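You operate a simulated robot arm through the tools that you are given. There is no shell and no other tool. Be economical: measure what you need, move in short steps, check, and stop when the job is done.

The job below is to be done with a simulated robot arm. You get a single attempt, and the scene is never put back.

Task
Take the grease tin from the back half of the board table and leave it on the middle of the board table. Then put one of the glue bottles from the console end of the board table on the red mark on the packing bench. Then take the shelf pin on the console end of the board table and put it away on the top of the corner bench. Then stack the pale block that says "birch" from the middle of the board table on top of the pale block labelled "maple". Then take the block from the finishing bench top and leave it on the drying shelf. Then push the top drawer shut. Then fetch the wooden paddle and stand it on the top of the exit table. Keep to this order. Set down upright: grease tin, glue bottle, wooden paddle.

It is judged by the outcome, as a careful person would: the job done as asked, and still so three seconds after it is handed in. It fails if anything else is knocked over, pushed out of place, dropped, spilled or broken.

Robot
A 6-joint arm with a four-finger gripper on a trunk, on a base that drives. Base frame: it is fixed to the floor where the robot stands at the start and does not move with it; the origin is under the middle of the robot, x ahead of it, y to its left, z up; the surface under the hand at the start is at about z = 0.91. Readings come in m, rad, newtons and seconds.
With the tool pointing down near the work surface it reaches from about 0.3 to 0.7 m from the robot's upright axis, wherever it stands. Its first joint turns from -2.897 to 2.897 rad. Places, roughly: block (8x5x3 cm) [0.9, 4.9, 0.9]; drying shelf (116x15 cm) [0.62, 5.12, 1.42]; glue bottle [1, 0.5, 1]; grease tin [0.75, 0.25, 1]; middle of the board table [1.1, 1.5, 0.9]; pale block [1, 1.5, 1]; red mark on the packing bench (26x23 cm) [-3.08, 0.18, 0.88]; shelf pin (2x2x4 cm) [1.3, 0.5, 0.9]; top drawer [-1, 5.7, 0.8]; top of the corner bench [-2.9, 4.8, 0.9]; top of the exit table [3, 6.1, 0.9]; wooden paddle (3x2x24 cm) [4.8, 6, 1]. Payload 3.43 kg.
Tool frame: the origin (TCP) lies between the finger pads and is the grasp point; the fingertips stand 0.03 m ahead of it; z points along the fingers, y is the line along which they close. The gripper opens to 0.12 m. The gripper's body begins 0.085 m behind the TCP.
Orientation is that of the tool frame in the base frame, as a unit quaternion [x, y, z, w]. With the fingers straight down and closing along the base's y, the tool's x points along the base's -x, its y along +y and its z along -z.

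Tools
- The arm moves only by the tool servo_tool. Its argument "deltas" is a list of rows, each a list of 7 numbers: the shift along the tool's x, y, z in units of 20 mm (1.0 is 20 mm), then the turn, a rotation vector about the tool's x, y, z in units of 8 degrees (1.0 is 8 degrees), then the finger opening in m, from 0 to 0.12. In form: [[dx, dy, dz, rx, ry, rz, fingers], ...]. A call has 1 to 10 rows; each row shifts and turns the commanded pose from where the row before left it, along the tool's axes as they then stand. A call with a number of a shift or a turn outside -1 to 1 is refused whole. Rows are played at 5 a second. More than 0.05 m and 0.15 rad between two rows, or a gripper value outside its range, and nothing of the call is played. A pose out of reach is approached as far as the arm can. The call stops where the force on the tool passes 40 N (or 10 N more than at its start, if that is more) or the arm is blocked; 0.2 s more then pass. Each finger halts on what it meets, pressing with about 40 N; the grip force reading is that of the motor and also rises with nothing between the fingers. The clock runs only during rows and for 0.2 s after the last one: add rows that do not move to give the fingers time. It gives the time, the measured TCP pose, the force on the tool (base axes), the opening and the grip force at its end, in the units of the frame above (readings bear some noise), with the torque about the TCP (base axes, N m) and any sound that the robot's microphone picked up.
- Cameras (640 x 400 px; columns grow to the right, rows downward): "scene" is now at [0.0648, 0.144, 1.6968]; the picture's right is [0.04, -1.00, 0.00], its down [-0.68, -0.03, -0.74] and it looks along [0.74, 0.03, -0.68] (base axes); focal length 276 px, centre (320, 200). "wrist" rides on the gripper at [0.071, -0.017, -0.121] in the tool frame; the picture's right is [0.23, 0.97, 0.00], its down [-0.81, 0.19, -0.55] and it looks along [-0.54, 0.13, 0.83] (tool axes); focal length 275 px, centre (320, 200). There is no depth. A picture from a camera that has moved, and an enlarged one, comes with that camera's place and axes in the base frame and with its lens.
- grab_frame(camera): a new picture of that camera. The clock stands still meanwhile.
- move_column(by): slides the trunk up (or, below 0, down) by that many m; the arm and the scene camera ride with it, the base frame stays. It gives what a move gives, with no picture.
- steer(legs): drives the robot by 1 to 6 legs, each [ahead, left, turn to the left] in m, m and rad, along the robot's own axes; the way and the turn of a leg run together, so that a leg with both is an arc; at most 1.5 m and 3.142 rad a leg. The arm and the cameras ride along, it lands a little off, and it stops where it bumps. It gives what a move gives.
- aim_head(pan, tilt): turns the head with the scene camera to pan (to the left, within 2.094 rad either way) and tilt (down, from -0.506 to 1.204), counted from straight ahead of the robot. It gives what a move gives.
- enlarge(camera, box): a new picture of the part [left, top, right, bottom] of that camera's present view, enlarged. The clock stands still meanwhile.
- hand_in(): hands the job in; it is judged then, once.

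Work in short steps. Places have to be worked out from the pictures, the camera data and where the tool is seen: move nearer, look again, correct. Check each grasp and each placing, and mend what went wrong. You have 196 turns and 166 pictures in all, those below and enlarged ones among them. Open the gripper and draw the arm clear of the work before you hand the job in, unless the task says otherwise; then end with one line.

The tools are called after ">>>" as a command line: name --pt "numbers of a row" for each row, then --argument value for the rest, lists and objects as JSON in quotes. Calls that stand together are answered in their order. servo_tool: Moves the arm, as the interface text tells. Its arguments: {"type":"object","properties":{"deltas":{"type":"array","items":{"type":"array","items":{"type":"number"}}}},"required":["deltas"]} The other tools are called the same way: move_column (by) slides the trunk up or down; steer (legs) drives the base; aim_head (pan, tilt) turns the head that bears the scene camera; grab_frame (camera) takes a picture; enlarge (camera, box) takes an enlarged picture of a part of a camera's view; hand_in () hands the job in.

At the start:

```text
time_s: 0.0
tool_pos: [0.4802, 0.0515, 1.1962]
tool_rot: [0.0, 1.0, 0.0, 0.0]
wrist_force: [-0.2, -0.1, -0.1]
moment: [-0.02, -0.01, 0.01]
grip_width: 0.1199
gripper_force: 0.1
trunk travel left (down, up): [-0.2, 0.24]
robot x, y, heading: [-0.005, -0.0017, 0.0]
head pan, tilt: [0.042, 0.742]
```

scene: 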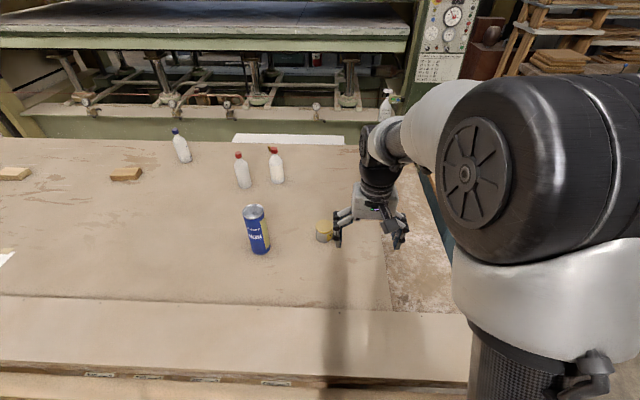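
wrist: 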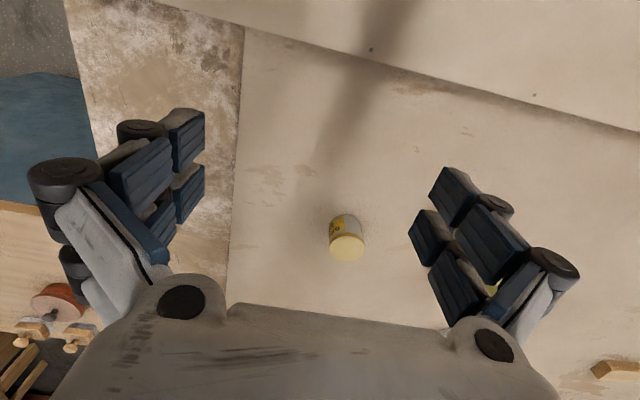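

I'll first look closer at the candidates for the grease tin and the bottles on the table.

>>> enlarge --camera "scene" --box '[140, 110, 400, 272]'

>>> enlarge --camera "wrist" --box '[260, 180, 420, 280]'

>>> aim_head --pan 0.9 --tilt 0.6

>>> grab_frame --camera "scene"

```text
2.46 times, centred on (270, 191) of scene
camera zoom: at [0.0648, 0.144, 1.6968], right [0.04, -1.0, 0.0], down [-0.68, -0.03, -0.74], along [0.74, 0.03, -0.68], focal length 680 px, centre (443, 222)
```

zoom: 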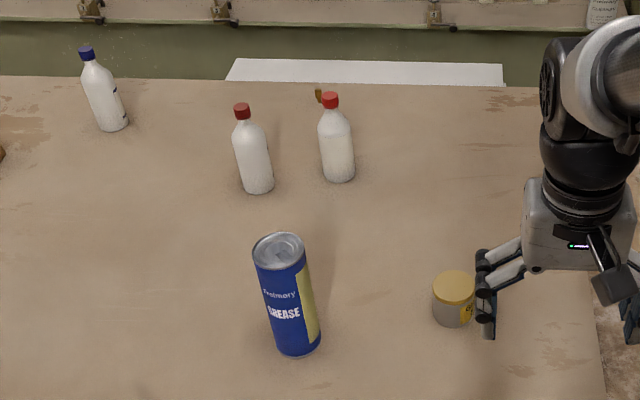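

```text
4.00 times, centred on (340, 230) of wrist
camera zoom: at [0.408, 0.0342, 1.3172], right [-0.23, 0.97, 0.0], down [0.81, 0.19, 0.55], along [0.54, 0.13, -0.83], focal length 1101 px, centre (240, 80)
```

zoom: 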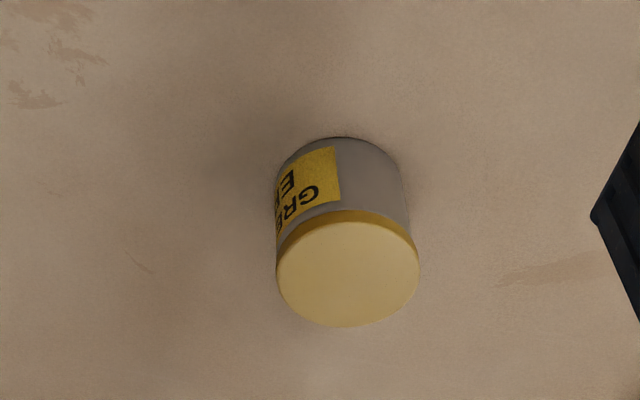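

```text
time_s: 1.2
tool_pos: [0.4805, 0.0509, 1.197]
tool_rot: [0.0, 1.0, 0.0, 0.0]
wrist_force: [0.4, 0.5, 0.6]
moment: [-0.03, -0.01, -0.01]
grip_width: 0.1199
gripper_force: 0.0
trunk travel left (down, up): [-0.2, 0.24]
robot x, y, heading: [0.0002, -0.0007, 0.001]
head pan, tilt: [0.901, 0.6]
```

```text
161 pictures are left
camera scene: at [0.0366, 0.2098, 1.709], right [0.78, -0.62, 0.0], down [-0.35, -0.44, -0.82], along [0.51, 0.65, -0.57], focal length 276 px, centre (320, 200)
```

scene: 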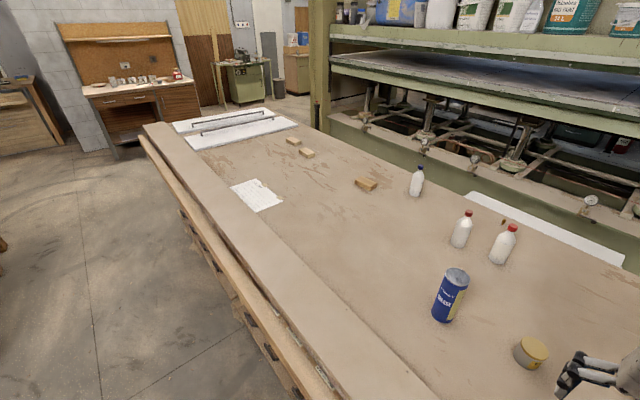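

Both cans may say "grease"; I'll enlarge to read labels and see the blocks.

>>> enlarge --camera "scene" --box '[220, 110, 440, 248]'

>>> enlarge --camera "scene" --box '[400, 190, 600, 378]'

```text
2.90 times, centred on (330, 179) of scene
camera zoom: at [0.0366, 0.2098, 1.709], right [0.78, -0.62, 0.0], down [-0.35, -0.44, -0.82], along [0.51, 0.65, -0.57], focal length 801 px, centre (291, 261)
```

zoom: 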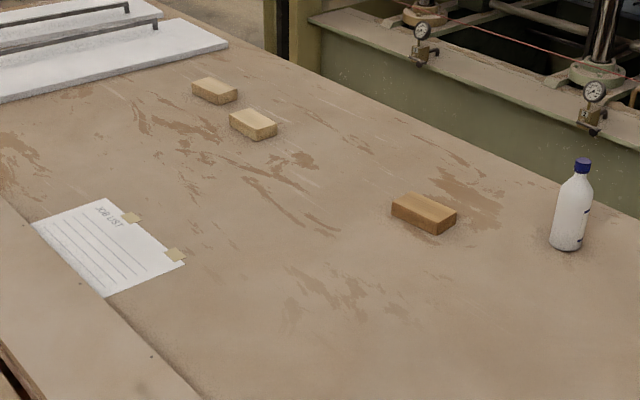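

```text
2.13 times, centred on (500, 284) of scene
camera zoom: at [0.0366, 0.2098, 1.709], right [0.78, -0.62, 0.0], down [-0.35, -0.44, -0.82], along [0.51, 0.65, -0.57], focal length 588 px, centre (-63, 21)
```

zoom: 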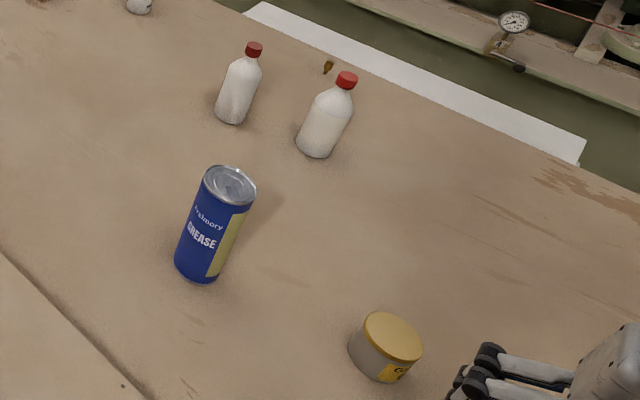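

I can't read the yellow tin's label yet; I'll swing the wrist camera round to its -x,-y side.

>>> servo_tool --pt "-0.9 -0.75 0 0 0 0 0.12" --pt "-0.9 -0.75 0 0 0 0 0.12" --pt "-0.9 -0.75 0 0 0 0 0.12" --pt "-0.9 -0.75 0 0 0 0 0.12" --pt "0 0 0 0 0 -1 0.12" --pt "0 0 0 0 0 -1 0.12" --pt "0 0 0 0 0 -1 0.12" --pt "0 0 0 0 0 -1 0.12" --pt "0 0 0 0 0 -1 0.12" --pt "0 0 0 0 0 -1 0.12"

>>> grab_frame --camera "wrist"

```text
time_s: 3.4
tool_pos: [0.5522, -0.0092, 1.1954]
tool_rot: [-0.408, 0.913, 0.0, 0.0]
wrist_force: [-0.6, -0.2, -0.1]
moment: [0.02, -0.01, 0.04]
grip_width: 0.1197
gripper_force: 0.0
trunk travel left (down, up): [-0.2, 0.24]
robot x, y, heading: [-0.0009, -0.0021, 0.0]
head pan, tilt: [0.901, 0.6]
```

```text
158 pictures are left
camera wrist: at [0.5166, -0.0733, 1.3169], right [-0.88, 0.48, 0.0], down [0.4, 0.73, 0.55], along [0.26, 0.49, -0.83], focal length 275 px, centre (320, 200)
```

wrist: 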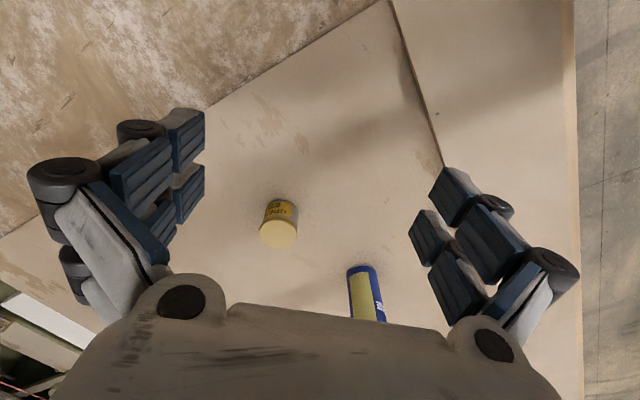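

>>> enlarge --camera "wrist" --box '[240, 190, 320, 255]'

```text
6.15 times, centred on (280, 222) of wrist
camera zoom: at [0.5166, -0.0733, 1.3169], right [-0.88, 0.48, 0.0], down [0.4, 0.73, 0.55], along [0.26, 0.49, -0.83], focal length 1694 px, centre (566, 62)
```

zoom: 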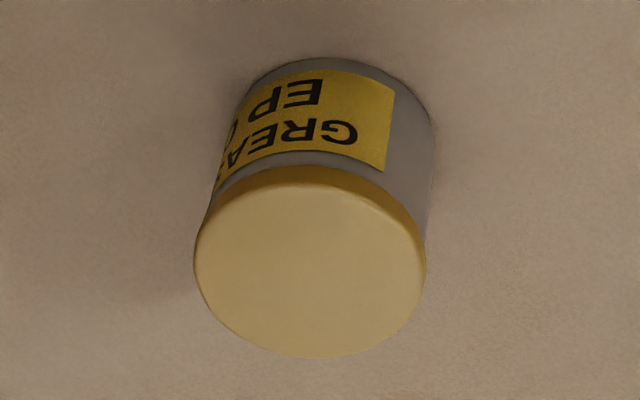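

The yellow tin says "GREASE EP". I'll read the blue can's label too.

>>> aim_head --pan 0.3 --tilt 0.75

>>> grab_frame --camera "scene"

```text
time_s: 4.4
tool_pos: [0.5529, -0.0087, 1.1961]
tool_rot: [-0.406, 0.914, 0.0, 0.0]
wrist_force: [0.2, 0.2, 0.1]
moment: [0.01, -0.01, 0.03]
grip_width: 0.1199
gripper_force: 0.0
trunk travel left (down, up): [-0.2, 0.24]
robot x, y, heading: [0.003, 0.0022, -0.004]
head pan, tilt: [0.3, 0.75]
```

```text
156 pictures are left
camera scene: at [0.0607, 0.1652, 1.6962], right [0.3, -0.96, 0.0], down [-0.65, -0.2, -0.73], along [0.7, 0.22, -0.68], focal length 276 px, centre (320, 200)
```

scene: 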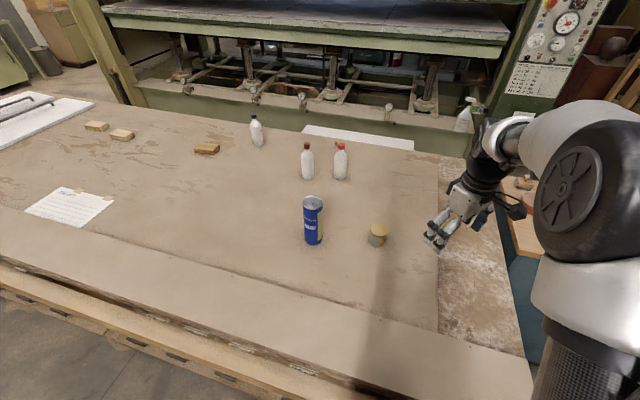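

>>> enlarge --camera "scene" --box '[290, 190, 340, 250]'

>>> enlarge --camera "scene" --box '[240, 105, 360, 185]'

```text
6.67 times, centred on (315, 220) of scene
camera zoom: at [0.0607, 0.1652, 1.6962], right [0.3, -0.96, 0.0], down [-0.65, -0.2, -0.73], along [0.7, 0.22, -0.68], focal length 1843 px, centre (353, 67)
```

zoom: 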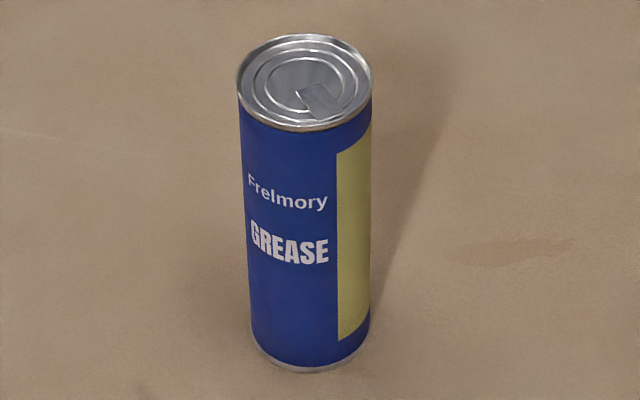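

```text
5.00 times, centred on (300, 145) of scene
camera zoom: at [0.0607, 0.1652, 1.6962], right [0.3, -0.96, 0.0], down [-0.65, -0.2, -0.73], along [0.7, 0.22, -0.68], focal length 1382 px, centre (420, 475)
```

zoom: 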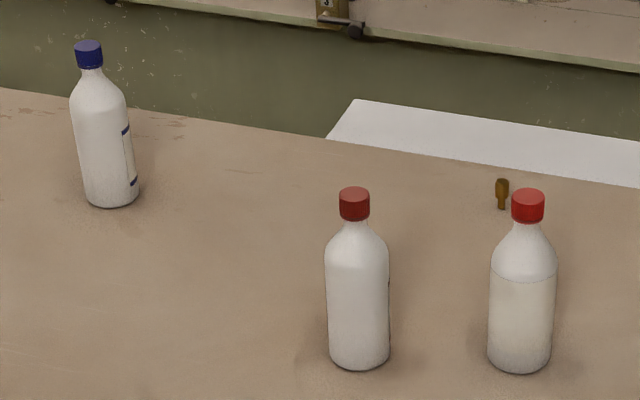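

The blue can also reads GREASE. I'll read the remainder of the yellow tin's label before choosing, moving the wrist camera to its -y side.

>>> servo_tool --pt "-0.4 -1 0 0 0 0 0.12" --pt "-0.4 -1 0 0 0 0 0.12" --pt "-0.4 -1 0 0 0 0 0.12" --pt "-0.4 -1 0 0 0 0 0.12" --pt "-0.4 -1 0 0 0 -1 0.12" --pt "0 0 0 0 0 -1 0.12" --pt "0 0 0 0 0 -1 0.12" --pt "0 0 0 0 0 -1 0.12" --pt "0 0 0 0 0 -1 0.12" --pt "0 0 0 0 0 -1 0.12"

>>> grab_frame --camera "wrist"

```text
time_s: 6.6
tool_pos: [0.6535, -0.046, 1.195]
tool_rot: [0.744, -0.668, 0.001, 0.0]
wrist_force: [0.5, -0.4, -0.3]
moment: [0.04, 0.02, -0.03]
grip_width: 0.1201
gripper_force: 0.0
trunk travel left (down, up): [-0.2, 0.24]
robot x, y, heading: [-0.0018, -0.0004, -0.001]
head pan, tilt: [0.3, 0.75]
```

```text
153 pictures are left
camera wrist: at [0.6765, -0.1154, 1.317], right [-0.94, -0.33, 0.0], down [-0.28, 0.79, 0.55], along [-0.18, 0.52, -0.83], focal length 275 px, centre (320, 200)
```

wrist: 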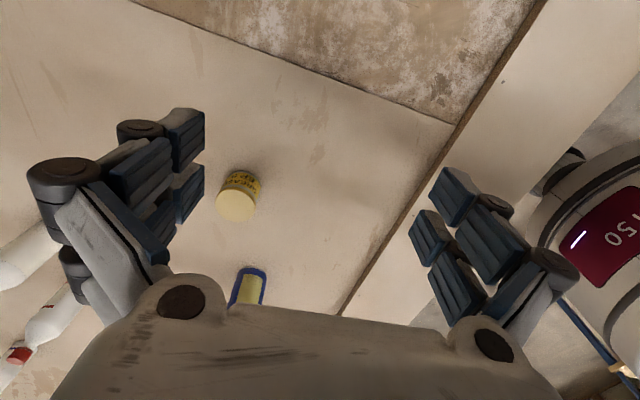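

>>> enlarge --camera "wrist" --box '[200, 160, 280, 225]'

>>> enlarge --camera "wrist" --box '[210, 250, 290, 310]'

```text
6.15 times, centred on (240, 192) of wrist
camera zoom: at [0.6765, -0.1154, 1.317], right [-0.94, -0.33, 0.0], down [-0.28, 0.79, 0.55], along [-0.18, 0.52, -0.83], focal length 1694 px, centre (812, 246)
```

zoom: 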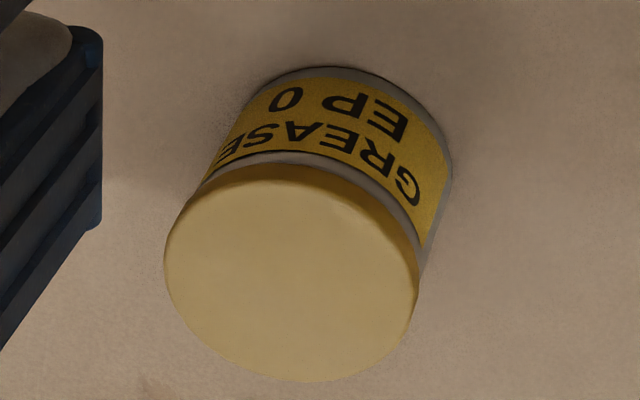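

```text
6.67 times, centred on (250, 280) of wrist
camera zoom: at [0.6765, -0.1154, 1.317], right [-0.94, -0.33, 0.0], down [-0.28, 0.79, 0.55], along [-0.18, 0.52, -0.83], focal length 1835 px, centre (787, -333)
```

zoom: 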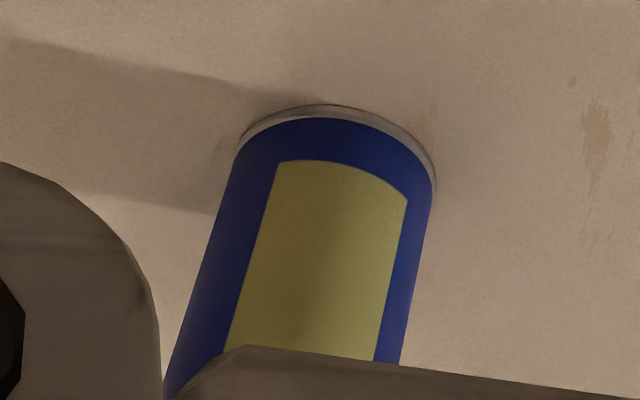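

The yellow-lidded one is the grease tin (EP 0); the tall pull-tab can looks like a cartridge. Next I check the table edge and floor room around the robot.

>>> aim_head --pan 0.0 --tilt 1.2

>>> grab_frame --camera "scene"

>>> aim_head --pan -0.9 --tilt 0.7

>>> grab_frame --camera "scene"

```text
time_s: 7.5
tool_pos: [0.6529, -0.0454, 1.1957]
tool_rot: [0.743, -0.669, 0.001, 0.0]
wrist_force: [-0.5, 0.0, 0.6]
moment: [0.0, -0.04, -0.01]
grip_width: 0.1198
gripper_force: 0.0
trunk travel left (down, up): [-0.2, 0.24]
robot x, y, heading: [0.0018, 0.0034, -0.004]
head pan, tilt: [0.0, 1.201]
```

```text
150 pictures are left
camera scene: at [0.0376, 0.1407, 1.6645], right [0.0, -1.0, 0.0], down [-0.93, 0.0, -0.36], along [0.36, 0.0, -0.93], focal length 276 px, centre (320, 200)
```

scene: 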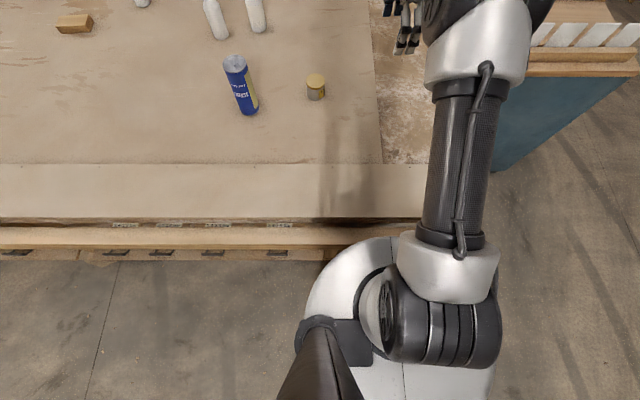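

```text
time_s: 8.7
tool_pos: [0.6536, -0.0462, 1.1967]
tool_rot: [0.742, -0.67, -0.001, 0.0]
wrist_force: [-0.7, 0.5, 0.1]
moment: [-0.01, -0.01, -0.02]
grip_width: 0.12
gripper_force: 0.1
trunk travel left (down, up): [-0.2, 0.24]
robot x, y, heading: [-0.0011, 0.0043, 0.0]
head pan, tilt: [-0.901, 0.7]
```

```text
149 pictures are left
camera scene: at [0.0345, 0.0741, 1.7004], right [-0.78, -0.62, 0.0], down [-0.4, 0.5, -0.76], along [0.48, -0.6, -0.64], focal length 276 px, centre (320, 200)
```

scene: 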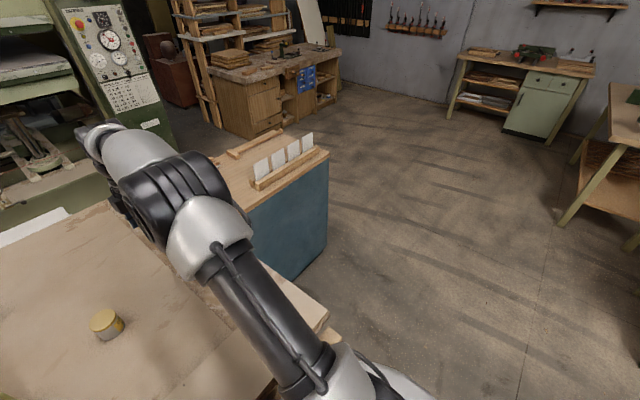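

Before grasping I need to know how the robot can get at the far side of this table. I'll back off 0.9 m and look.

>>> steer --legs '[[-0.9, 0, 0]]'

>>> aim_head --pan 0.0 --tilt 0.5

>>> grab_frame --camera "scene"

>>> aim_head --pan -0.9 --tilt 0.5

>>> grab_frame --camera "scene"

>>> aim_head --pan 0.9 --tilt 0.4

>>> grab_frame --camera "scene"

```text
time_s: 13.0
tool_pos: [-0.1981, -0.0505, 1.1955]
tool_rot: [0.739, -0.674, 0.0, 0.0]
wrist_force: [-0.1, -0.7, 0.2]
moment: [0.03, 0.07, 0.01]
grip_width: 0.12
gripper_force: 0.1
trunk travel left (down, up): [-0.2, 0.24]
robot x, y, heading: [-0.8559, 0.0055, -0.014]
head pan, tilt: [-0.901, 0.7]
stopped in leg 1: the robot was blocked; the commanded pose is now the measured one
```

```text
time_s: 14.2
tool_pos: [-0.1999, -0.0496, 1.198]
tool_rot: [0.739, -0.674, 0.0, -0.001]
wrist_force: [0.5, -0.2, -0.2]
moment: [0.02, 0.0, -0.01]
grip_width: 0.1201
gripper_force: 0.0
trunk travel left (down, up): [-0.2, 0.24]
robot x, y, heading: [-0.8527, 0.0074, -0.01]
head pan, tilt: [0.0, 0.499]
```

```text
148 pictures are left
camera scene: at [-0.7773, 0.1457, 1.7181], right [-0.02, -1.0, 0.0], down [-0.48, 0.01, -0.88], along [0.88, -0.01, -0.48], focal length 276 px, centre (320, 200)
```

scene: 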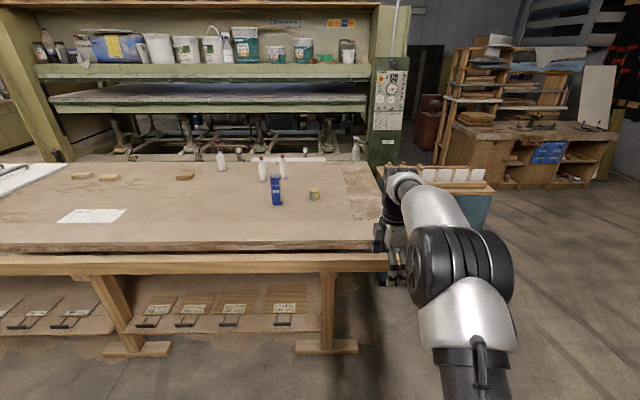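

```text
time_s: 15.4
tool_pos: [-0.2001, -0.0492, 1.1968]
tool_rot: [0.739, -0.674, 0.0, -0.001]
wrist_force: [-0.2, -0.1, -1.0]
moment: [0.04, -0.02, -0.03]
grip_width: 0.1198
gripper_force: 0.1
trunk travel left (down, up): [-0.2, 0.24]
robot x, y, heading: [-0.8541, 0.0062, -0.013]
head pan, tilt: [-0.901, 0.499]
```

```text
147 pictures are left
camera scene: at [-0.8129, 0.075, 1.7181], right [-0.79, -0.61, 0.0], down [-0.29, 0.38, -0.88], along [0.54, -0.7, -0.48], focal length 276 px, centre (320, 200)
```

scene: 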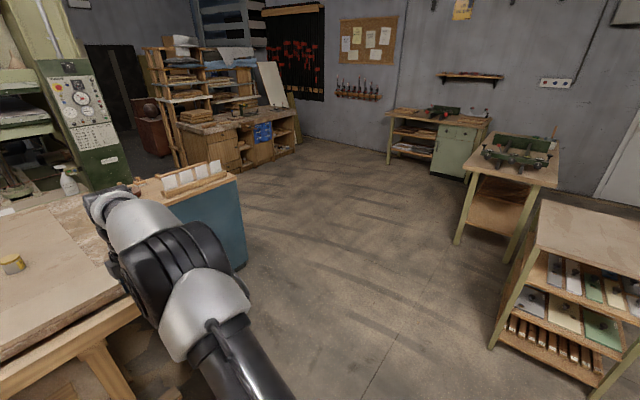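

```text
time_s: 17.2
tool_pos: [-0.1989, -0.0484, 1.1968]
tool_rot: [0.739, -0.674, 0.001, -0.001]
wrist_force: [0.5, -0.3, -0.1]
moment: [-0.03, 0.02, 0.03]
grip_width: 0.1201
gripper_force: 0.0
trunk travel left (down, up): [-0.2, 0.24]
robot x, y, heading: [-0.8482, 0.0088, -0.013]
head pan, tilt: [0.901, 0.4]
```

```text
146 pictures are left
camera scene: at [-0.8098, 0.2188, 1.7273], right [0.77, -0.63, 0.0], down [-0.25, -0.3, -0.92], along [0.58, 0.71, -0.39], focal length 276 px, centre (320, 200)
```

scene: 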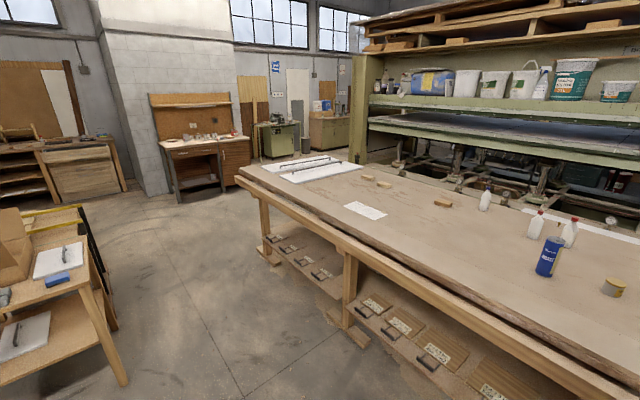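

The base was stopped by something behind; I'll look behind left and right before moving on.

>>> aim_head --pan 2.09 --tilt 0.6

>>> grab_frame --camera "scene"

>>> aim_head --pan -2.09 --tilt 0.6

>>> grab_frame --camera "scene"

```text
time_s: 18.6
tool_pos: [-0.2003, -0.0497, 1.1972]
tool_rot: [0.738, -0.674, 0.0, -0.001]
wrist_force: [1.1, 0.1, 0.3]
moment: [-0.02, 0.01, -0.02]
grip_width: 0.12
gripper_force: 0.1
trunk travel left (down, up): [-0.2, 0.24]
robot x, y, heading: [-0.851, 0.0063, -0.015]
head pan, tilt: [2.089, 0.6]
```

```text
145 pictures are left
camera scene: at [-0.911, 0.2245, 1.709], right [0.88, 0.48, 0.0], down [0.27, -0.49, -0.83], along [-0.4, 0.72, -0.56], focal length 276 px, centre (320, 200)
```

scene: 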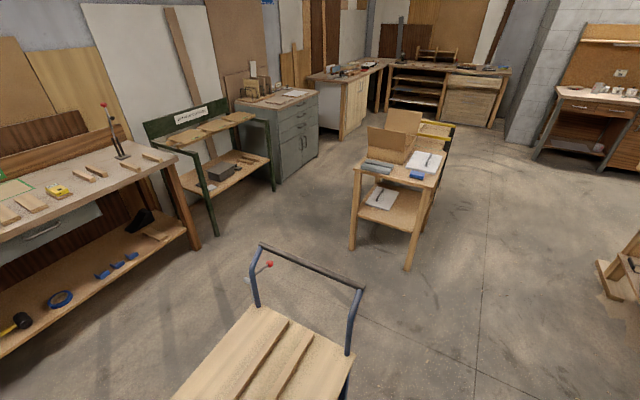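

```text
time_s: 22.0
tool_pos: [-0.1998, -0.0491, 1.1973]
tool_rot: [0.738, -0.675, 0.001, -0.001]
wrist_force: [0.7, -0.1, 0.4]
moment: [0.0, 0.02, -0.01]
grip_width: 0.12
gripper_force: 0.1
trunk travel left (down, up): [-0.2, 0.24]
robot x, y, heading: [-0.8549, 0.009, -0.01]
head pan, tilt: [-2.089, 0.6]
```

```text
144 pictures are left
camera scene: at [-0.9133, 0.0709, 1.709], right [-0.86, 0.51, 0.0], down [0.29, 0.49, -0.83], along [-0.42, -0.71, -0.56], focal length 276 px, centre (320, 200)
```

scene: 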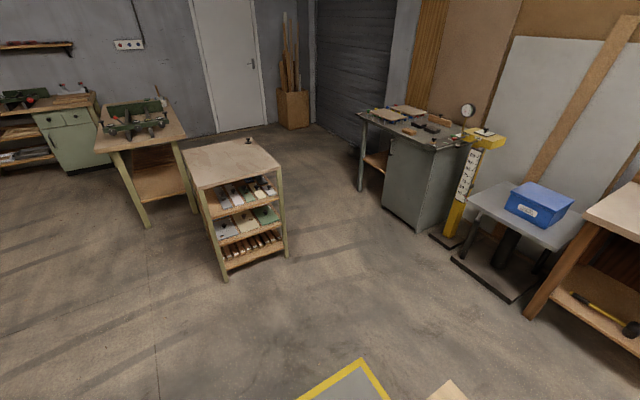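

A flat trolley stands behind; I'll stay clear of it. I go back to the table with the column raised to look at its far edge.

>>> steer --legs '[[0.85, 0.0, 0.012]]'

>>> move_column --by 0.24

>>> aim_head --pan 0.2 --tilt 0.6

>>> grab_frame --camera "scene"

```text
time_s: 26.4
tool_pos: [0.6332, -0.056, 1.1968]
tool_rot: [0.74, -0.672, 0.001, 0.0]
wrist_force: [1.1, 0.6, -0.1]
moment: [0.02, 0.01, 0.01]
grip_width: 0.1199
gripper_force: 0.1
trunk travel left (down, up): [-0.2, 0.24]
robot x, y, heading: [-0.0163, -0.0047, -0.012]
head pan, tilt: [-2.089, 0.6]
```

```text
time_s: 28.9
tool_pos: [0.6327, -0.0565, 1.4368]
tool_rot: [0.74, -0.672, 0.001, 0.0]
wrist_force: [0.5, -0.5, -0.2]
moment: [-0.01, 0.02, -0.03]
grip_width: 0.12
gripper_force: 0.2
trunk travel left (down, up): [-0.44, 0.0]
robot x, y, heading: [-0.0256, -0.0015, -0.012]
head pan, tilt: [-2.089, 0.6]
```

```text
time_s: 31.1
tool_pos: [0.6334, -0.0559, 1.4385]
tool_rot: [0.74, -0.672, 0.001, -0.001]
wrist_force: [0.6, 0.2, 0.6]
moment: [-0.01, 0.01, -0.01]
grip_width: 0.1202
gripper_force: 0.0
trunk travel left (down, up): [-0.44, 0.0]
robot x, y, heading: [-0.0167, -0.0038, -0.006]
head pan, tilt: [0.201, 0.6]
```

```text
143 pictures are left
camera scene: at [0.0503, 0.1541, 1.949], right [0.19, -0.98, 0.0], down [-0.55, -0.11, -0.83], along [0.81, 0.16, -0.56], focal length 276 px, centre (320, 200)
```

scene: 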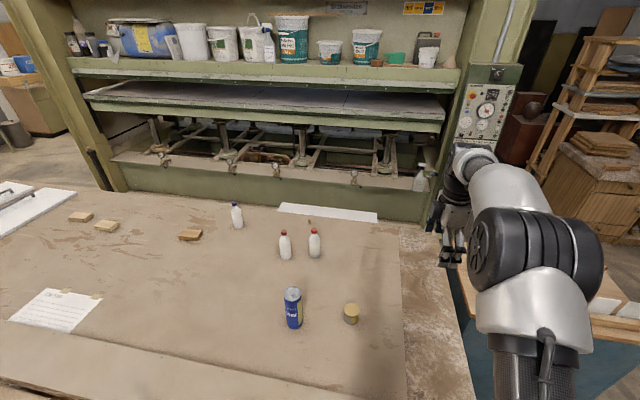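

There is open floor between the table's far edge (x≈1.38) and the press (x>2), so the far items can be reached from behind. First I take the yellow grease tin (≈[0.725, 0.162], top ≈0.96): shift left a little and lower the column.

>>> steer --legs '[[0.04, 0.15, 0.008]]'

>>> move_column --by -0.24

>>> grab_frame --camera "wrist"

```text
time_s: 32.5
tool_pos: [0.6743, 0.0969, 1.4368]
tool_rot: [0.744, -0.669, 0.0, 0.0]
wrist_force: [0.5, 0.1, 0.1]
moment: [-0.02, 0.03, 0.0]
grip_width: 0.1201
gripper_force: 0.1
trunk travel left (down, up): [-0.44, 0.0]
robot x, y, heading: [0.0234, 0.1427, 0.003]
head pan, tilt: [0.201, 0.6]
```

```text
time_s: 35.0
tool_pos: [0.6751, 0.0985, 1.1989]
tool_rot: [0.744, -0.668, 0.0, -0.001]
wrist_force: [-0.5, 0.5, 0.0]
moment: [0.01, -0.01, 0.03]
grip_width: 0.12
gripper_force: 0.1
trunk travel left (down, up): [-0.2, 0.24]
robot x, y, heading: [0.024, 0.1405, 0.004]
head pan, tilt: [0.201, 0.6]
```

```text
142 pictures are left
camera wrist: at [0.6978, 0.0275, 1.3187], right [-0.94, -0.33, 0.0], down [-0.28, 0.79, 0.55], along [-0.18, 0.52, -0.83], focal length 275 px, centre (320, 200)
```

wrist: 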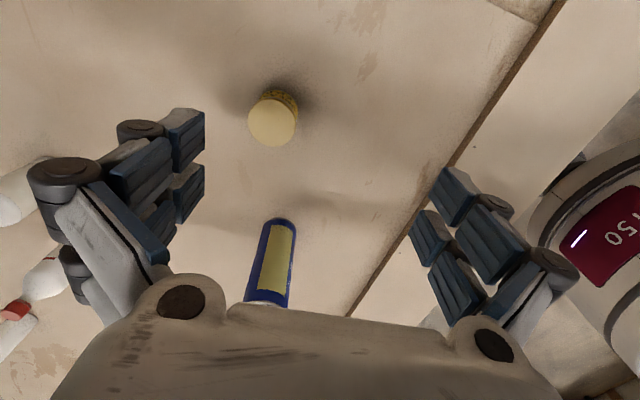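

Tin consistent at ≈(0.722, 0.157). I move over it and go down to check.

>>> servo_tool --pt "-0.91 -0.89 0 0 0 0 0.12" --pt "-0.91 -0.89 0 0 0 0 0.12" --pt "-0.91 -0.89 0 0 0 0 0.12" --pt "0 0 1 0 0 0 0.12" --pt "0 0 1 0 0 0 0.12" --pt "0 0 1 0 0 0 0.12" --pt "0 0 1 0 0 0 0.12" --pt "0 0 1 0 0 0 0.12" --pt "0 0 1 0 0 0 0.12" --pt "0 0 1 0 0 0 0.12"

>>> grab_frame --camera "wrist"

```text
time_s: 37.2
tool_pos: [0.7171, 0.1567, 1.0552]
tool_rot: [0.744, -0.669, 0.0, 0.0]
wrist_force: [0.4, -0.4, -0.7]
moment: [0.01, 0.0, 0.02]
grip_width: 0.1199
gripper_force: 0.0
out of reach, approached as far as the arm can: row 3
trunk travel left (down, up): [-0.2, 0.24]
robot x, y, heading: [0.0213, 0.142, -0.001]
head pan, tilt: [0.201, 0.6]
```

```text
141 pictures are left
camera wrist: at [0.7399, 0.0878, 1.1763], right [-0.94, -0.33, 0.0], down [-0.28, 0.79, 0.55], along [-0.18, 0.52, -0.83], focal length 275 px, centre (320, 200)
```

wrist: 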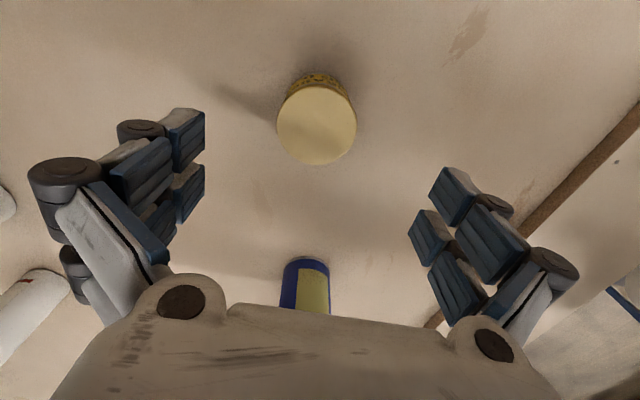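

Aligned. Descend and close.

>>> servo_tool --pt "0 0 1 0 0 0 0.12" --pt "0 0 1 0 0 0 0.12" --pt "0 0 1 0 0 0 0.12" --pt "0 0 1 0 0 0 0.12" --pt "0 0 1 0 0 0 0.12" --pt "0 0 0.4 0 0 0 0.12" --pt "0 0 0 0 0 0 0.05" --pt "0 0 0 0 0 0 0.05" --pt "0 0 0 0 0 0 0.05" --pt "0 0 0 0 0 0 0.05"

>>> grab_frame --camera "wrist"

```text
time_s: 39.4
tool_pos: [0.7178, 0.1574, 0.9483]
tool_rot: [0.743, -0.669, 0.0, 0.0]
wrist_force: [1.1, -0.5, 1.0]
moment: [-0.06, 0.01, 0.01]
grip_width: 0.0572
gripper_force: 14.8
trunk travel left (down, up): [-0.2, 0.24]
robot x, y, heading: [0.0231, 0.143, 0.001]
head pan, tilt: [0.201, 0.6]
```

```text
140 pictures are left
camera wrist: at [0.7412, 0.0866, 1.0695], right [-0.94, -0.33, 0.0], down [-0.28, 0.79, 0.55], along [-0.18, 0.52, -0.83], focal length 275 px, centre (320, 200)
```

wrist: 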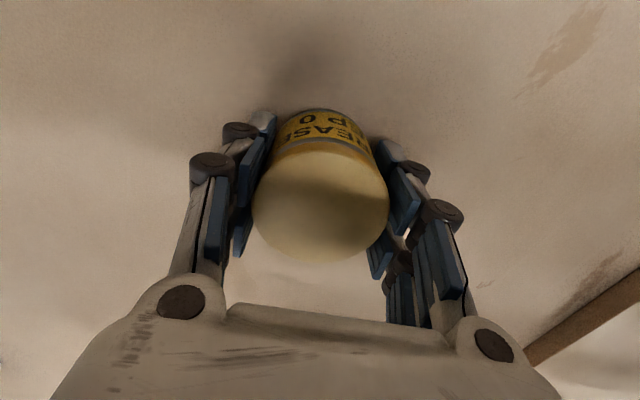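

Gripped at 0.057. Tighten and lift.

>>> servo_tool --pt "0 0 0 0 0 0 0.02" --pt "0 0 0 0 0 0 0.02" --pt "0 0 -0.5 0 0 0 0.02" --pt "0 0 -1 0 0 0 0.02" --pt "0 0 -1 0 0 0 0.02" --pt "0 0 -1 0 0 0 0.02" --pt "0 0 -1 0 0 0 0.02" --pt "0 0 -1 0 0 0 0.02" --pt "0 0 -1 0 0 0 0.02" --pt "0 0 -1 0 0 0 0.02"

>>> grab_frame --camera "wrist"

```text
time_s: 41.6
tool_pos: [0.717, 0.1547, 1.0977]
tool_rot: [0.743, -0.669, 0.001, 0.0]
wrist_force: [-0.6, -0.1, -2.0]
moment: [0.01, 0.0, 0.0]
grip_width: 0.0566
gripper_force: 40.1
trunk travel left (down, up): [-0.2, 0.24]
robot x, y, heading: [0.022, 0.1411, -0.002]
head pan, tilt: [0.201, 0.6]
```

```text
139 pictures are left
camera wrist: at [0.7403, 0.0864, 1.2189], right [-0.94, -0.33, 0.0], down [-0.28, 0.79, 0.55], along [-0.18, 0.52, -0.83], focal length 275 px, centre (320, 200)
```

wrist: 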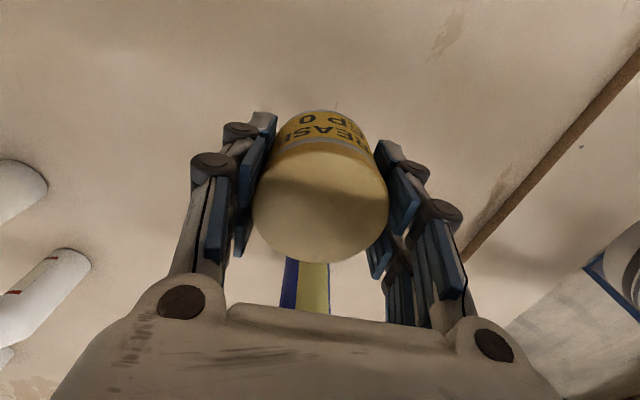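

Tin is held (≈0.2 kg). I raise and draw it in for driving.

>>> servo_tool --pt "0 0 -1 0 0 0 0.02" --pt "0 0 -1 0 0 0 0.02" --pt "0 0.5 -1 0 0 0 0.02" --pt "0 1 -1 0 0 0 0.02" --pt "0 1 -1 0 0 0 0.02" --pt "0 1 0 0 0 0 0.02" --pt "0 1 0 0 0 0 0.02" --pt "0 1 0 0 0 0 0.02" --pt "0 1 0 0 0 0 0.02" --pt "0 1 0 0 0 0 0.02"

>>> servo_tool --pt "0 1 0 0 0 0 0.02" --pt "0 1 0 0 0 0 0.02" --pt "0 1 0 0 0 0 0.02" --pt "0 1 0 0 0 0 0.02" --pt "0 1 0 0 0 0 0.02" --pt "0 1 0 0 0 0 0.02"

>>> steer --legs '[[-0.4, 0, 0], [0, -1.5, 0], [0, -0.4, 0]]'

>>> aim_head --pan 0.4 --tilt 0.5

>>> grab_frame --camera "scene"

```text
time_s: 43.8
tool_pos: [0.5667, 0.141, 1.1987]
tool_rot: [0.743, -0.669, 0.0, -0.001]
wrist_force: [0.0, -0.1, -1.7]
moment: [-0.01, -0.01, 0.02]
grip_width: 0.0565
gripper_force: 40.1
trunk travel left (down, up): [-0.2, 0.24]
robot x, y, heading: [0.0172, 0.145, -0.0]
head pan, tilt: [0.201, 0.6]
```

```text
time_s: 45.2
tool_pos: [0.4473, 0.1283, 1.1983]
tool_rot: [0.743, -0.669, 0.0, 0.0]
wrist_force: [-0.5, -0.4, -2.7]
moment: [-0.01, -0.02, 0.02]
grip_width: 0.0565
gripper_force: 40.4
trunk travel left (down, up): [-0.2, 0.24]
robot x, y, heading: [0.0193, 0.1395, -0.0]
head pan, tilt: [0.201, 0.6]
```

```text
time_s: 56.8
tool_pos: [0.0193, -1.7821, 1.1978]
tool_rot: [0.732, -0.682, 0.0, 0.0]
wrist_force: [1.0, -0.5, -1.9]
moment: [0.03, 0.01, 0.01]
grip_width: 0.0562
gripper_force: 39.7
trunk travel left (down, up): [-0.2, 0.24]
robot x, y, heading: [-0.4062, -1.7501, -0.036]
head pan, tilt: [0.201, 0.6]
```

```text
time_s: 57.5
tool_pos: [0.019, -1.7818, 1.1986]
tool_rot: [0.732, -0.681, 0.0, 0.0]
wrist_force: [-0.2, -0.3, -1.6]
moment: [-0.03, 0.02, 0.0]
grip_width: 0.0565
gripper_force: 40.4
trunk travel left (down, up): [-0.2, 0.24]
robot x, y, heading: [-0.4052, -1.755, -0.033]
head pan, tilt: [0.4, 0.499]
```

```text
138 pictures are left
camera scene: at [-0.336, -1.5777, 1.7181], right [0.36, -0.93, 0.0], down [-0.45, -0.17, -0.88], along [0.82, 0.31, -0.48], focal length 276 px, centre (320, 200)
```

scene: 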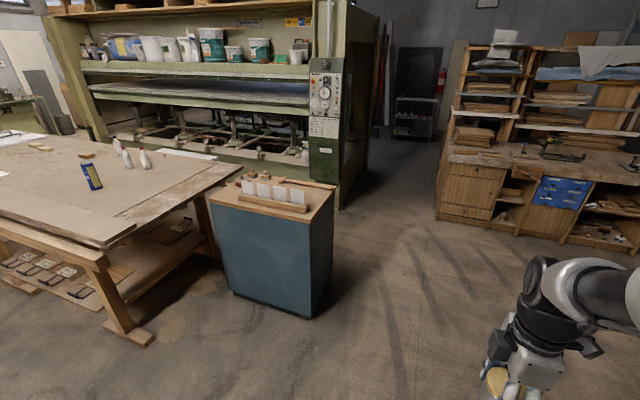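

The passage between table (x<1.38) and press (x≈2.4) is clear. I drive forward to x≈1.85 right of the cabinet, then face +y and look down the passage.

>>> steer --legs '[[0, 0, 0.033], [1.2, 0, 0], [1.05, 0, 0], [0, 0, 1.571]]'

>>> aim_head --pan 0.0 --tilt 0.5

>>> grab_frame --camera "scene"

```text
time_s: 72.8
tool_pos: [1.873, -1.323, 1.1983]
tool_rot: [0.999, 0.05, 0.0, -0.001]
wrist_force: [0.3, 0.1, -1.6]
moment: [0.02, -0.02, 0.0]
grip_width: 0.0566
gripper_force: 39.8
trunk travel left (down, up): [-0.2, 0.24]
robot x, y, heading: [1.8541, -1.7512, 1.571]
head pan, tilt: [0.4, 0.499]
```

```text
time_s: 73.7
tool_pos: [1.8724, -1.3234, 1.1976]
tool_rot: [0.999, 0.05, 0.0, -0.001]
wrist_force: [-0.3, 0.5, -1.7]
moment: [-0.02, 0.0, 0.01]
grip_width: 0.0565
gripper_force: 39.9
trunk travel left (down, up): [-0.2, 0.24]
robot x, y, heading: [1.8566, -1.7498, 1.573]
head pan, tilt: [0.0, 0.499]
```

```text
137 pictures are left
camera scene: at [1.7177, -1.6769, 1.7181], right [1.0, 0.0, 0.0], down [0.0, -0.48, -0.88], along [0.0, 0.88, -0.48], focal length 276 px, centre (320, 200)
```

scene: 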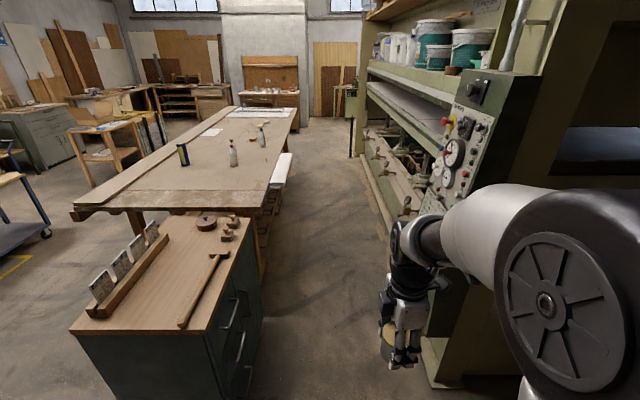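

Corridor is clear; a white sheet overhangs the table edge to x≈1.5. I shift to x≈1.92 and drive up the passage to y≈1.35, tool kept in lane.

>>> steer --legs '[[0, -0.07, 0], [1.5, 0, 0], [1.6, 0, 0]]'

>>> grab_frame --camera "scene"

```text
refused: 1.6 is not a number from -1.5 to 1.5
```

```text
136 pictures are left
camera scene: at [1.7177, -1.6769, 1.7181], right [1.0, 0.0, 0.0], down [0.0, -0.48, -0.88], along [0.0, 0.88, -0.48], focal length 276 px, centre (320, 200)
```

scene: 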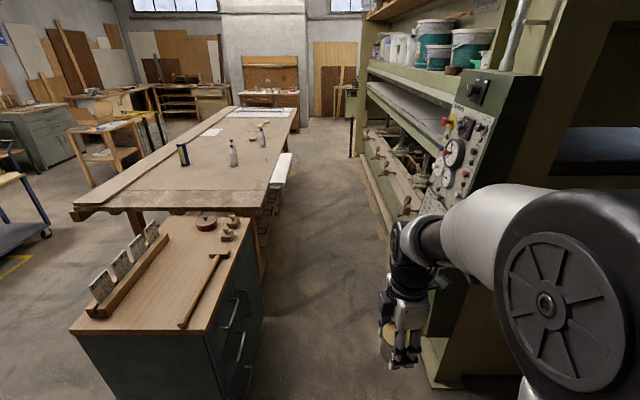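

The leg was too long; I split it.

>>> steer --legs '[[0, -0.06, 0], [1.5, 0, 0]]'

>>> grab_frame --camera "scene"

```text
time_s: 81.7
tool_pos: [1.949, 0.1876, 1.198]
tool_rot: [0.999, 0.045, 0.0, -0.001]
wrist_force: [-1.0, 0.8, -1.5]
moment: [0.01, 0.01, -0.02]
grip_width: 0.0565
gripper_force: 39.6
trunk travel left (down, up): [-0.2, 0.24]
robot x, y, heading: [1.926, -0.2366, 1.561]
head pan, tilt: [0.0, 0.499]
```

```text
135 pictures are left
camera scene: at [1.7895, -0.1643, 1.7181], right [1.0, -0.01, 0.0], down [-0.01, -0.48, -0.88], along [0.01, 0.88, -0.48], focal length 276 px, centre (320, 200)
```

scene: 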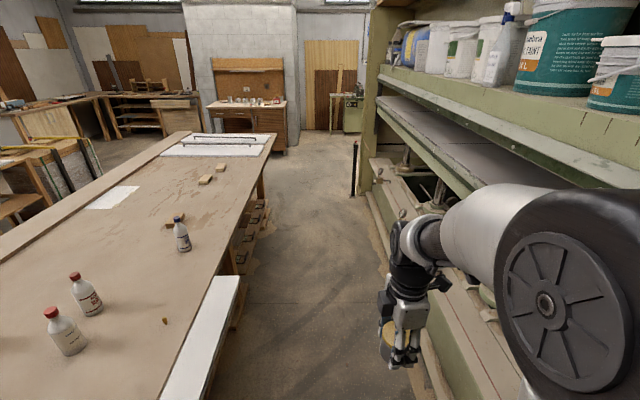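

Continuing 1.5 m, then turn to face the table.

>>> steer --legs '[[1.5, 0, 0.01], [0, 0, 1.571]]'

>>> aim_head --pan 0.0 --tilt 0.8

>>> grab_frame --camera "scene"

```text
time_s: 93.1
tool_pos: [1.5119, 1.2948, 1.1978]
tool_rot: [0.667, 0.745, 0.0, -0.001]
wrist_force: [0.3, -0.4, -1.6]
moment: [-0.02, 0.02, -0.01]
grip_width: 0.0565
gripper_force: 39.4
trunk travel left (down, up): [-0.2, 0.24]
robot x, y, heading: [1.9382, 1.2816, -3.139]
head pan, tilt: [0.0, 0.499]
```

```text
time_s: 93.9
tool_pos: [1.512, 1.2956, 1.1984]
tool_rot: [0.667, 0.745, -0.001, -0.001]
wrist_force: [-0.6, -0.2, -2.4]
moment: [-0.02, 0.0, 0.0]
grip_width: 0.0566
gripper_force: 40.0
trunk travel left (down, up): [-0.2, 0.24]
robot x, y, heading: [1.941, 1.2776, -3.134]
head pan, tilt: [0.0, 0.799]
```

```text
134 pictures are left
camera scene: at [1.8811, 1.142, 1.6922], right [-0.01, 1.0, 0.0], down [0.72, 0.0, -0.7], along [-0.7, 0.0, -0.72], focal length 276 px, centre (320, 200)
```

scene: 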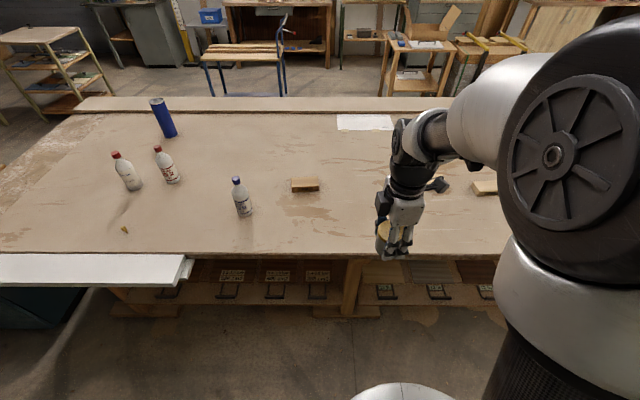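

Zooming on bottle labels and blocks.

>>> enlarge --camera "scene" --box '[90, 130, 270, 242]'

>>> enlarge --camera "scene" --box '[280, 160, 520, 310]'

```text
3.56 times, centred on (180, 186) of scene
camera zoom: at [1.8811, 1.142, 1.6922], right [-0.01, 1.0, 0.0], down [0.72, 0.0, -0.7], along [-0.7, 0.0, -0.72], focal length 983 px, centre (818, 250)
```

zoom: 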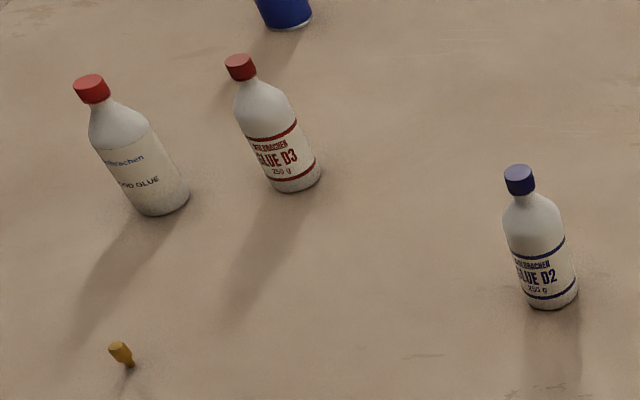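

```text
2.67 times, centred on (400, 235) of scene
camera zoom: at [1.8811, 1.142, 1.6922], right [-0.01, 1.0, 0.0], down [0.72, 0.0, -0.7], along [-0.7, 0.0, -0.72], focal length 737 px, centre (107, 107)
```

zoom: 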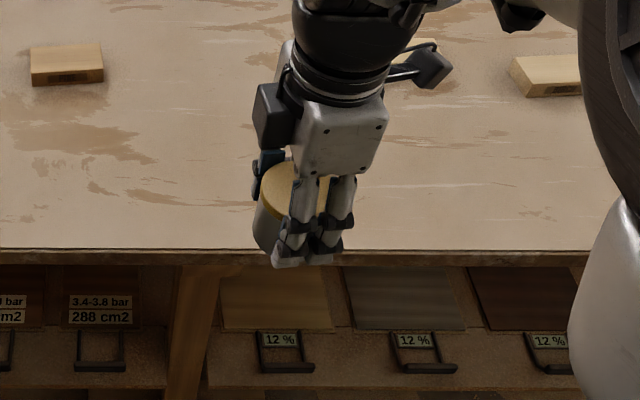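

Labels: D3 and Wood Glue (red) at the console end, D2 blue. I'll move in and set the tin at about (1.16, 1.42), clear of the blocks.

>>> steer --legs '[[0.26, -0.12, 0]]'

>>> aim_head --pan 0.0 --tilt 0.8

>>> grab_frame --camera "scene"

>>> grab_frame --camera "wrist"

```text
time_s: 95.9
tool_pos: [1.2504, 1.4132, 1.1978]
tool_rot: [0.667, 0.745, 0.0, 0.0]
wrist_force: [-0.3, 0.2, -2.1]
moment: [-0.04, -0.04, 0.04]
grip_width: 0.0565
gripper_force: 39.9
trunk travel left (down, up): [-0.2, 0.24]
robot x, y, heading: [1.6757, 1.4011, -3.135]
head pan, tilt: [0.0, 0.799]
```

```text
time_s: 96.5
tool_pos: [1.2506, 1.4131, 1.1978]
tool_rot: [0.668, 0.745, -0.001, -0.001]
wrist_force: [0.7, -0.1, -1.6]
moment: [-0.02, 0.03, -0.01]
grip_width: 0.0567
gripper_force: 39.6
trunk travel left (down, up): [-0.2, 0.24]
robot x, y, heading: [1.6718, 1.3988, -3.137]
head pan, tilt: [0.0, 0.799]
```

```text
131 pictures are left
camera scene: at [1.6189, 1.2598, 1.6921], right [-0.01, 1.0, 0.0], down [0.72, 0.0, -0.7], along [-0.7, 0.0, -0.72], focal length 276 px, centre (320, 200)
```

scene: 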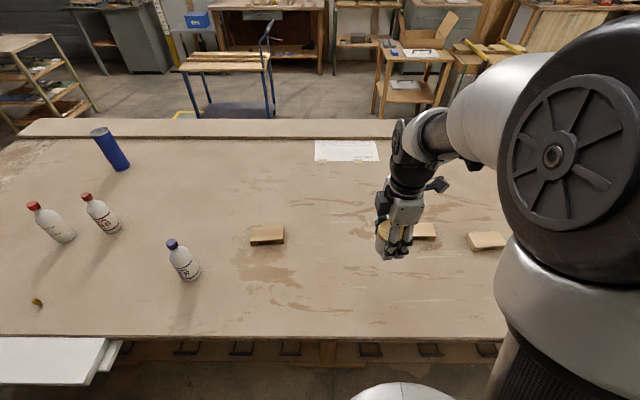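

```text
130 pictures are left
camera wrist: at [1.2253, 1.4813, 1.3187], right [0.94, 0.34, 0.0], down [0.28, -0.79, 0.55], along [0.19, -0.52, -0.83], focal length 275 px, centre (320, 200)
```

wrist: 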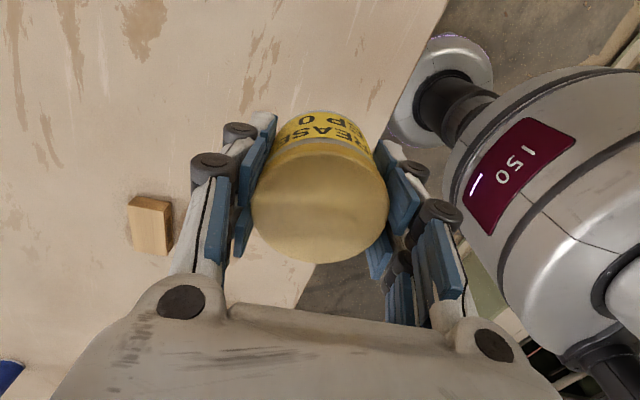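

Blocks are at (1.02,1.62), (1.07,1.82), (1.05,1.08). I move the tin 0.1 m inward and down.

>>> servo_tool --pt "0 -1 0 0 0 0 0.02" --pt "0 -1 0 0 0 0 0.02" --pt "0 -1 0 0 0 0 0.02" --pt "0 -1 1 0 0 0 0.02" --pt "0 -1 1 0 0 0 0.02" --pt "0 0 1 0 0 0 0.02" --pt "0 0 1 0 0 0 0.02" --pt "0 0 1 0 0 0 0.02" --pt "0 0 1 0 0 0 0.02" --pt "0 0 1 0 0 0 0.02"

>>> servo_tool --pt "0 0 1 0 0 0 0.02" --pt "0 0 1 0 0 0 0.02" --pt "0 0 1 0 0 0 0.02" --pt "0 0 1 0 0 0 0.02" --pt "0 0 0.5 0 0 0 0.02" --pt "0 0 0.4 0 0 0 0.02" --pt "0 0 0 0 0 0 0.02"

```text
time_s: 98.7
tool_pos: [1.1503, 1.4, 1.0581]
tool_rot: [0.667, 0.745, -0.001, -0.001]
wrist_force: [-0.3, 0.3, -2.7]
moment: [0.02, -0.01, 0.02]
grip_width: 0.0565
gripper_force: 39.9
trunk travel left (down, up): [-0.2, 0.24]
robot x, y, heading: [1.6769, 1.3995, -3.137]
head pan, tilt: [0.0, 0.799]
```

```text
time_s: 100.3
tool_pos: [1.151, 1.4007, 0.9585]
tool_rot: [0.667, 0.745, -0.001, -0.001]
wrist_force: [0.4, 0.1, -2.5]
moment: [0.02, 0.01, -0.02]
grip_width: 0.0567
gripper_force: 39.9
trunk travel left (down, up): [-0.2, 0.24]
robot x, y, heading: [1.6775, 1.3993, -3.135]
head pan, tilt: [0.0, 0.799]
```

Lower the last centimetre in small steps until contact.

>>> servo_tool --pt "0 0 0.25 0 0 0 0.02" --pt "0 0 0.2 0 0 0 0.02" --pt "0 0 0.1 0 0 0 0.02" --pt "0 0 0 0 0 0 0.02"

```text
time_s: 101.3
tool_pos: [1.1512, 1.4015, 0.95]
tool_rot: [0.667, 0.745, 0.0, 0.0]
wrist_force: [-0.2, 0.2, -1.5]
moment: [0.0, 0.0, 0.01]
grip_width: 0.0564
gripper_force: 40.0
trunk travel left (down, up): [-0.2, 0.24]
robot x, y, heading: [1.6787, 1.3977, -3.14]
head pan, tilt: [0.0, 0.799]
```

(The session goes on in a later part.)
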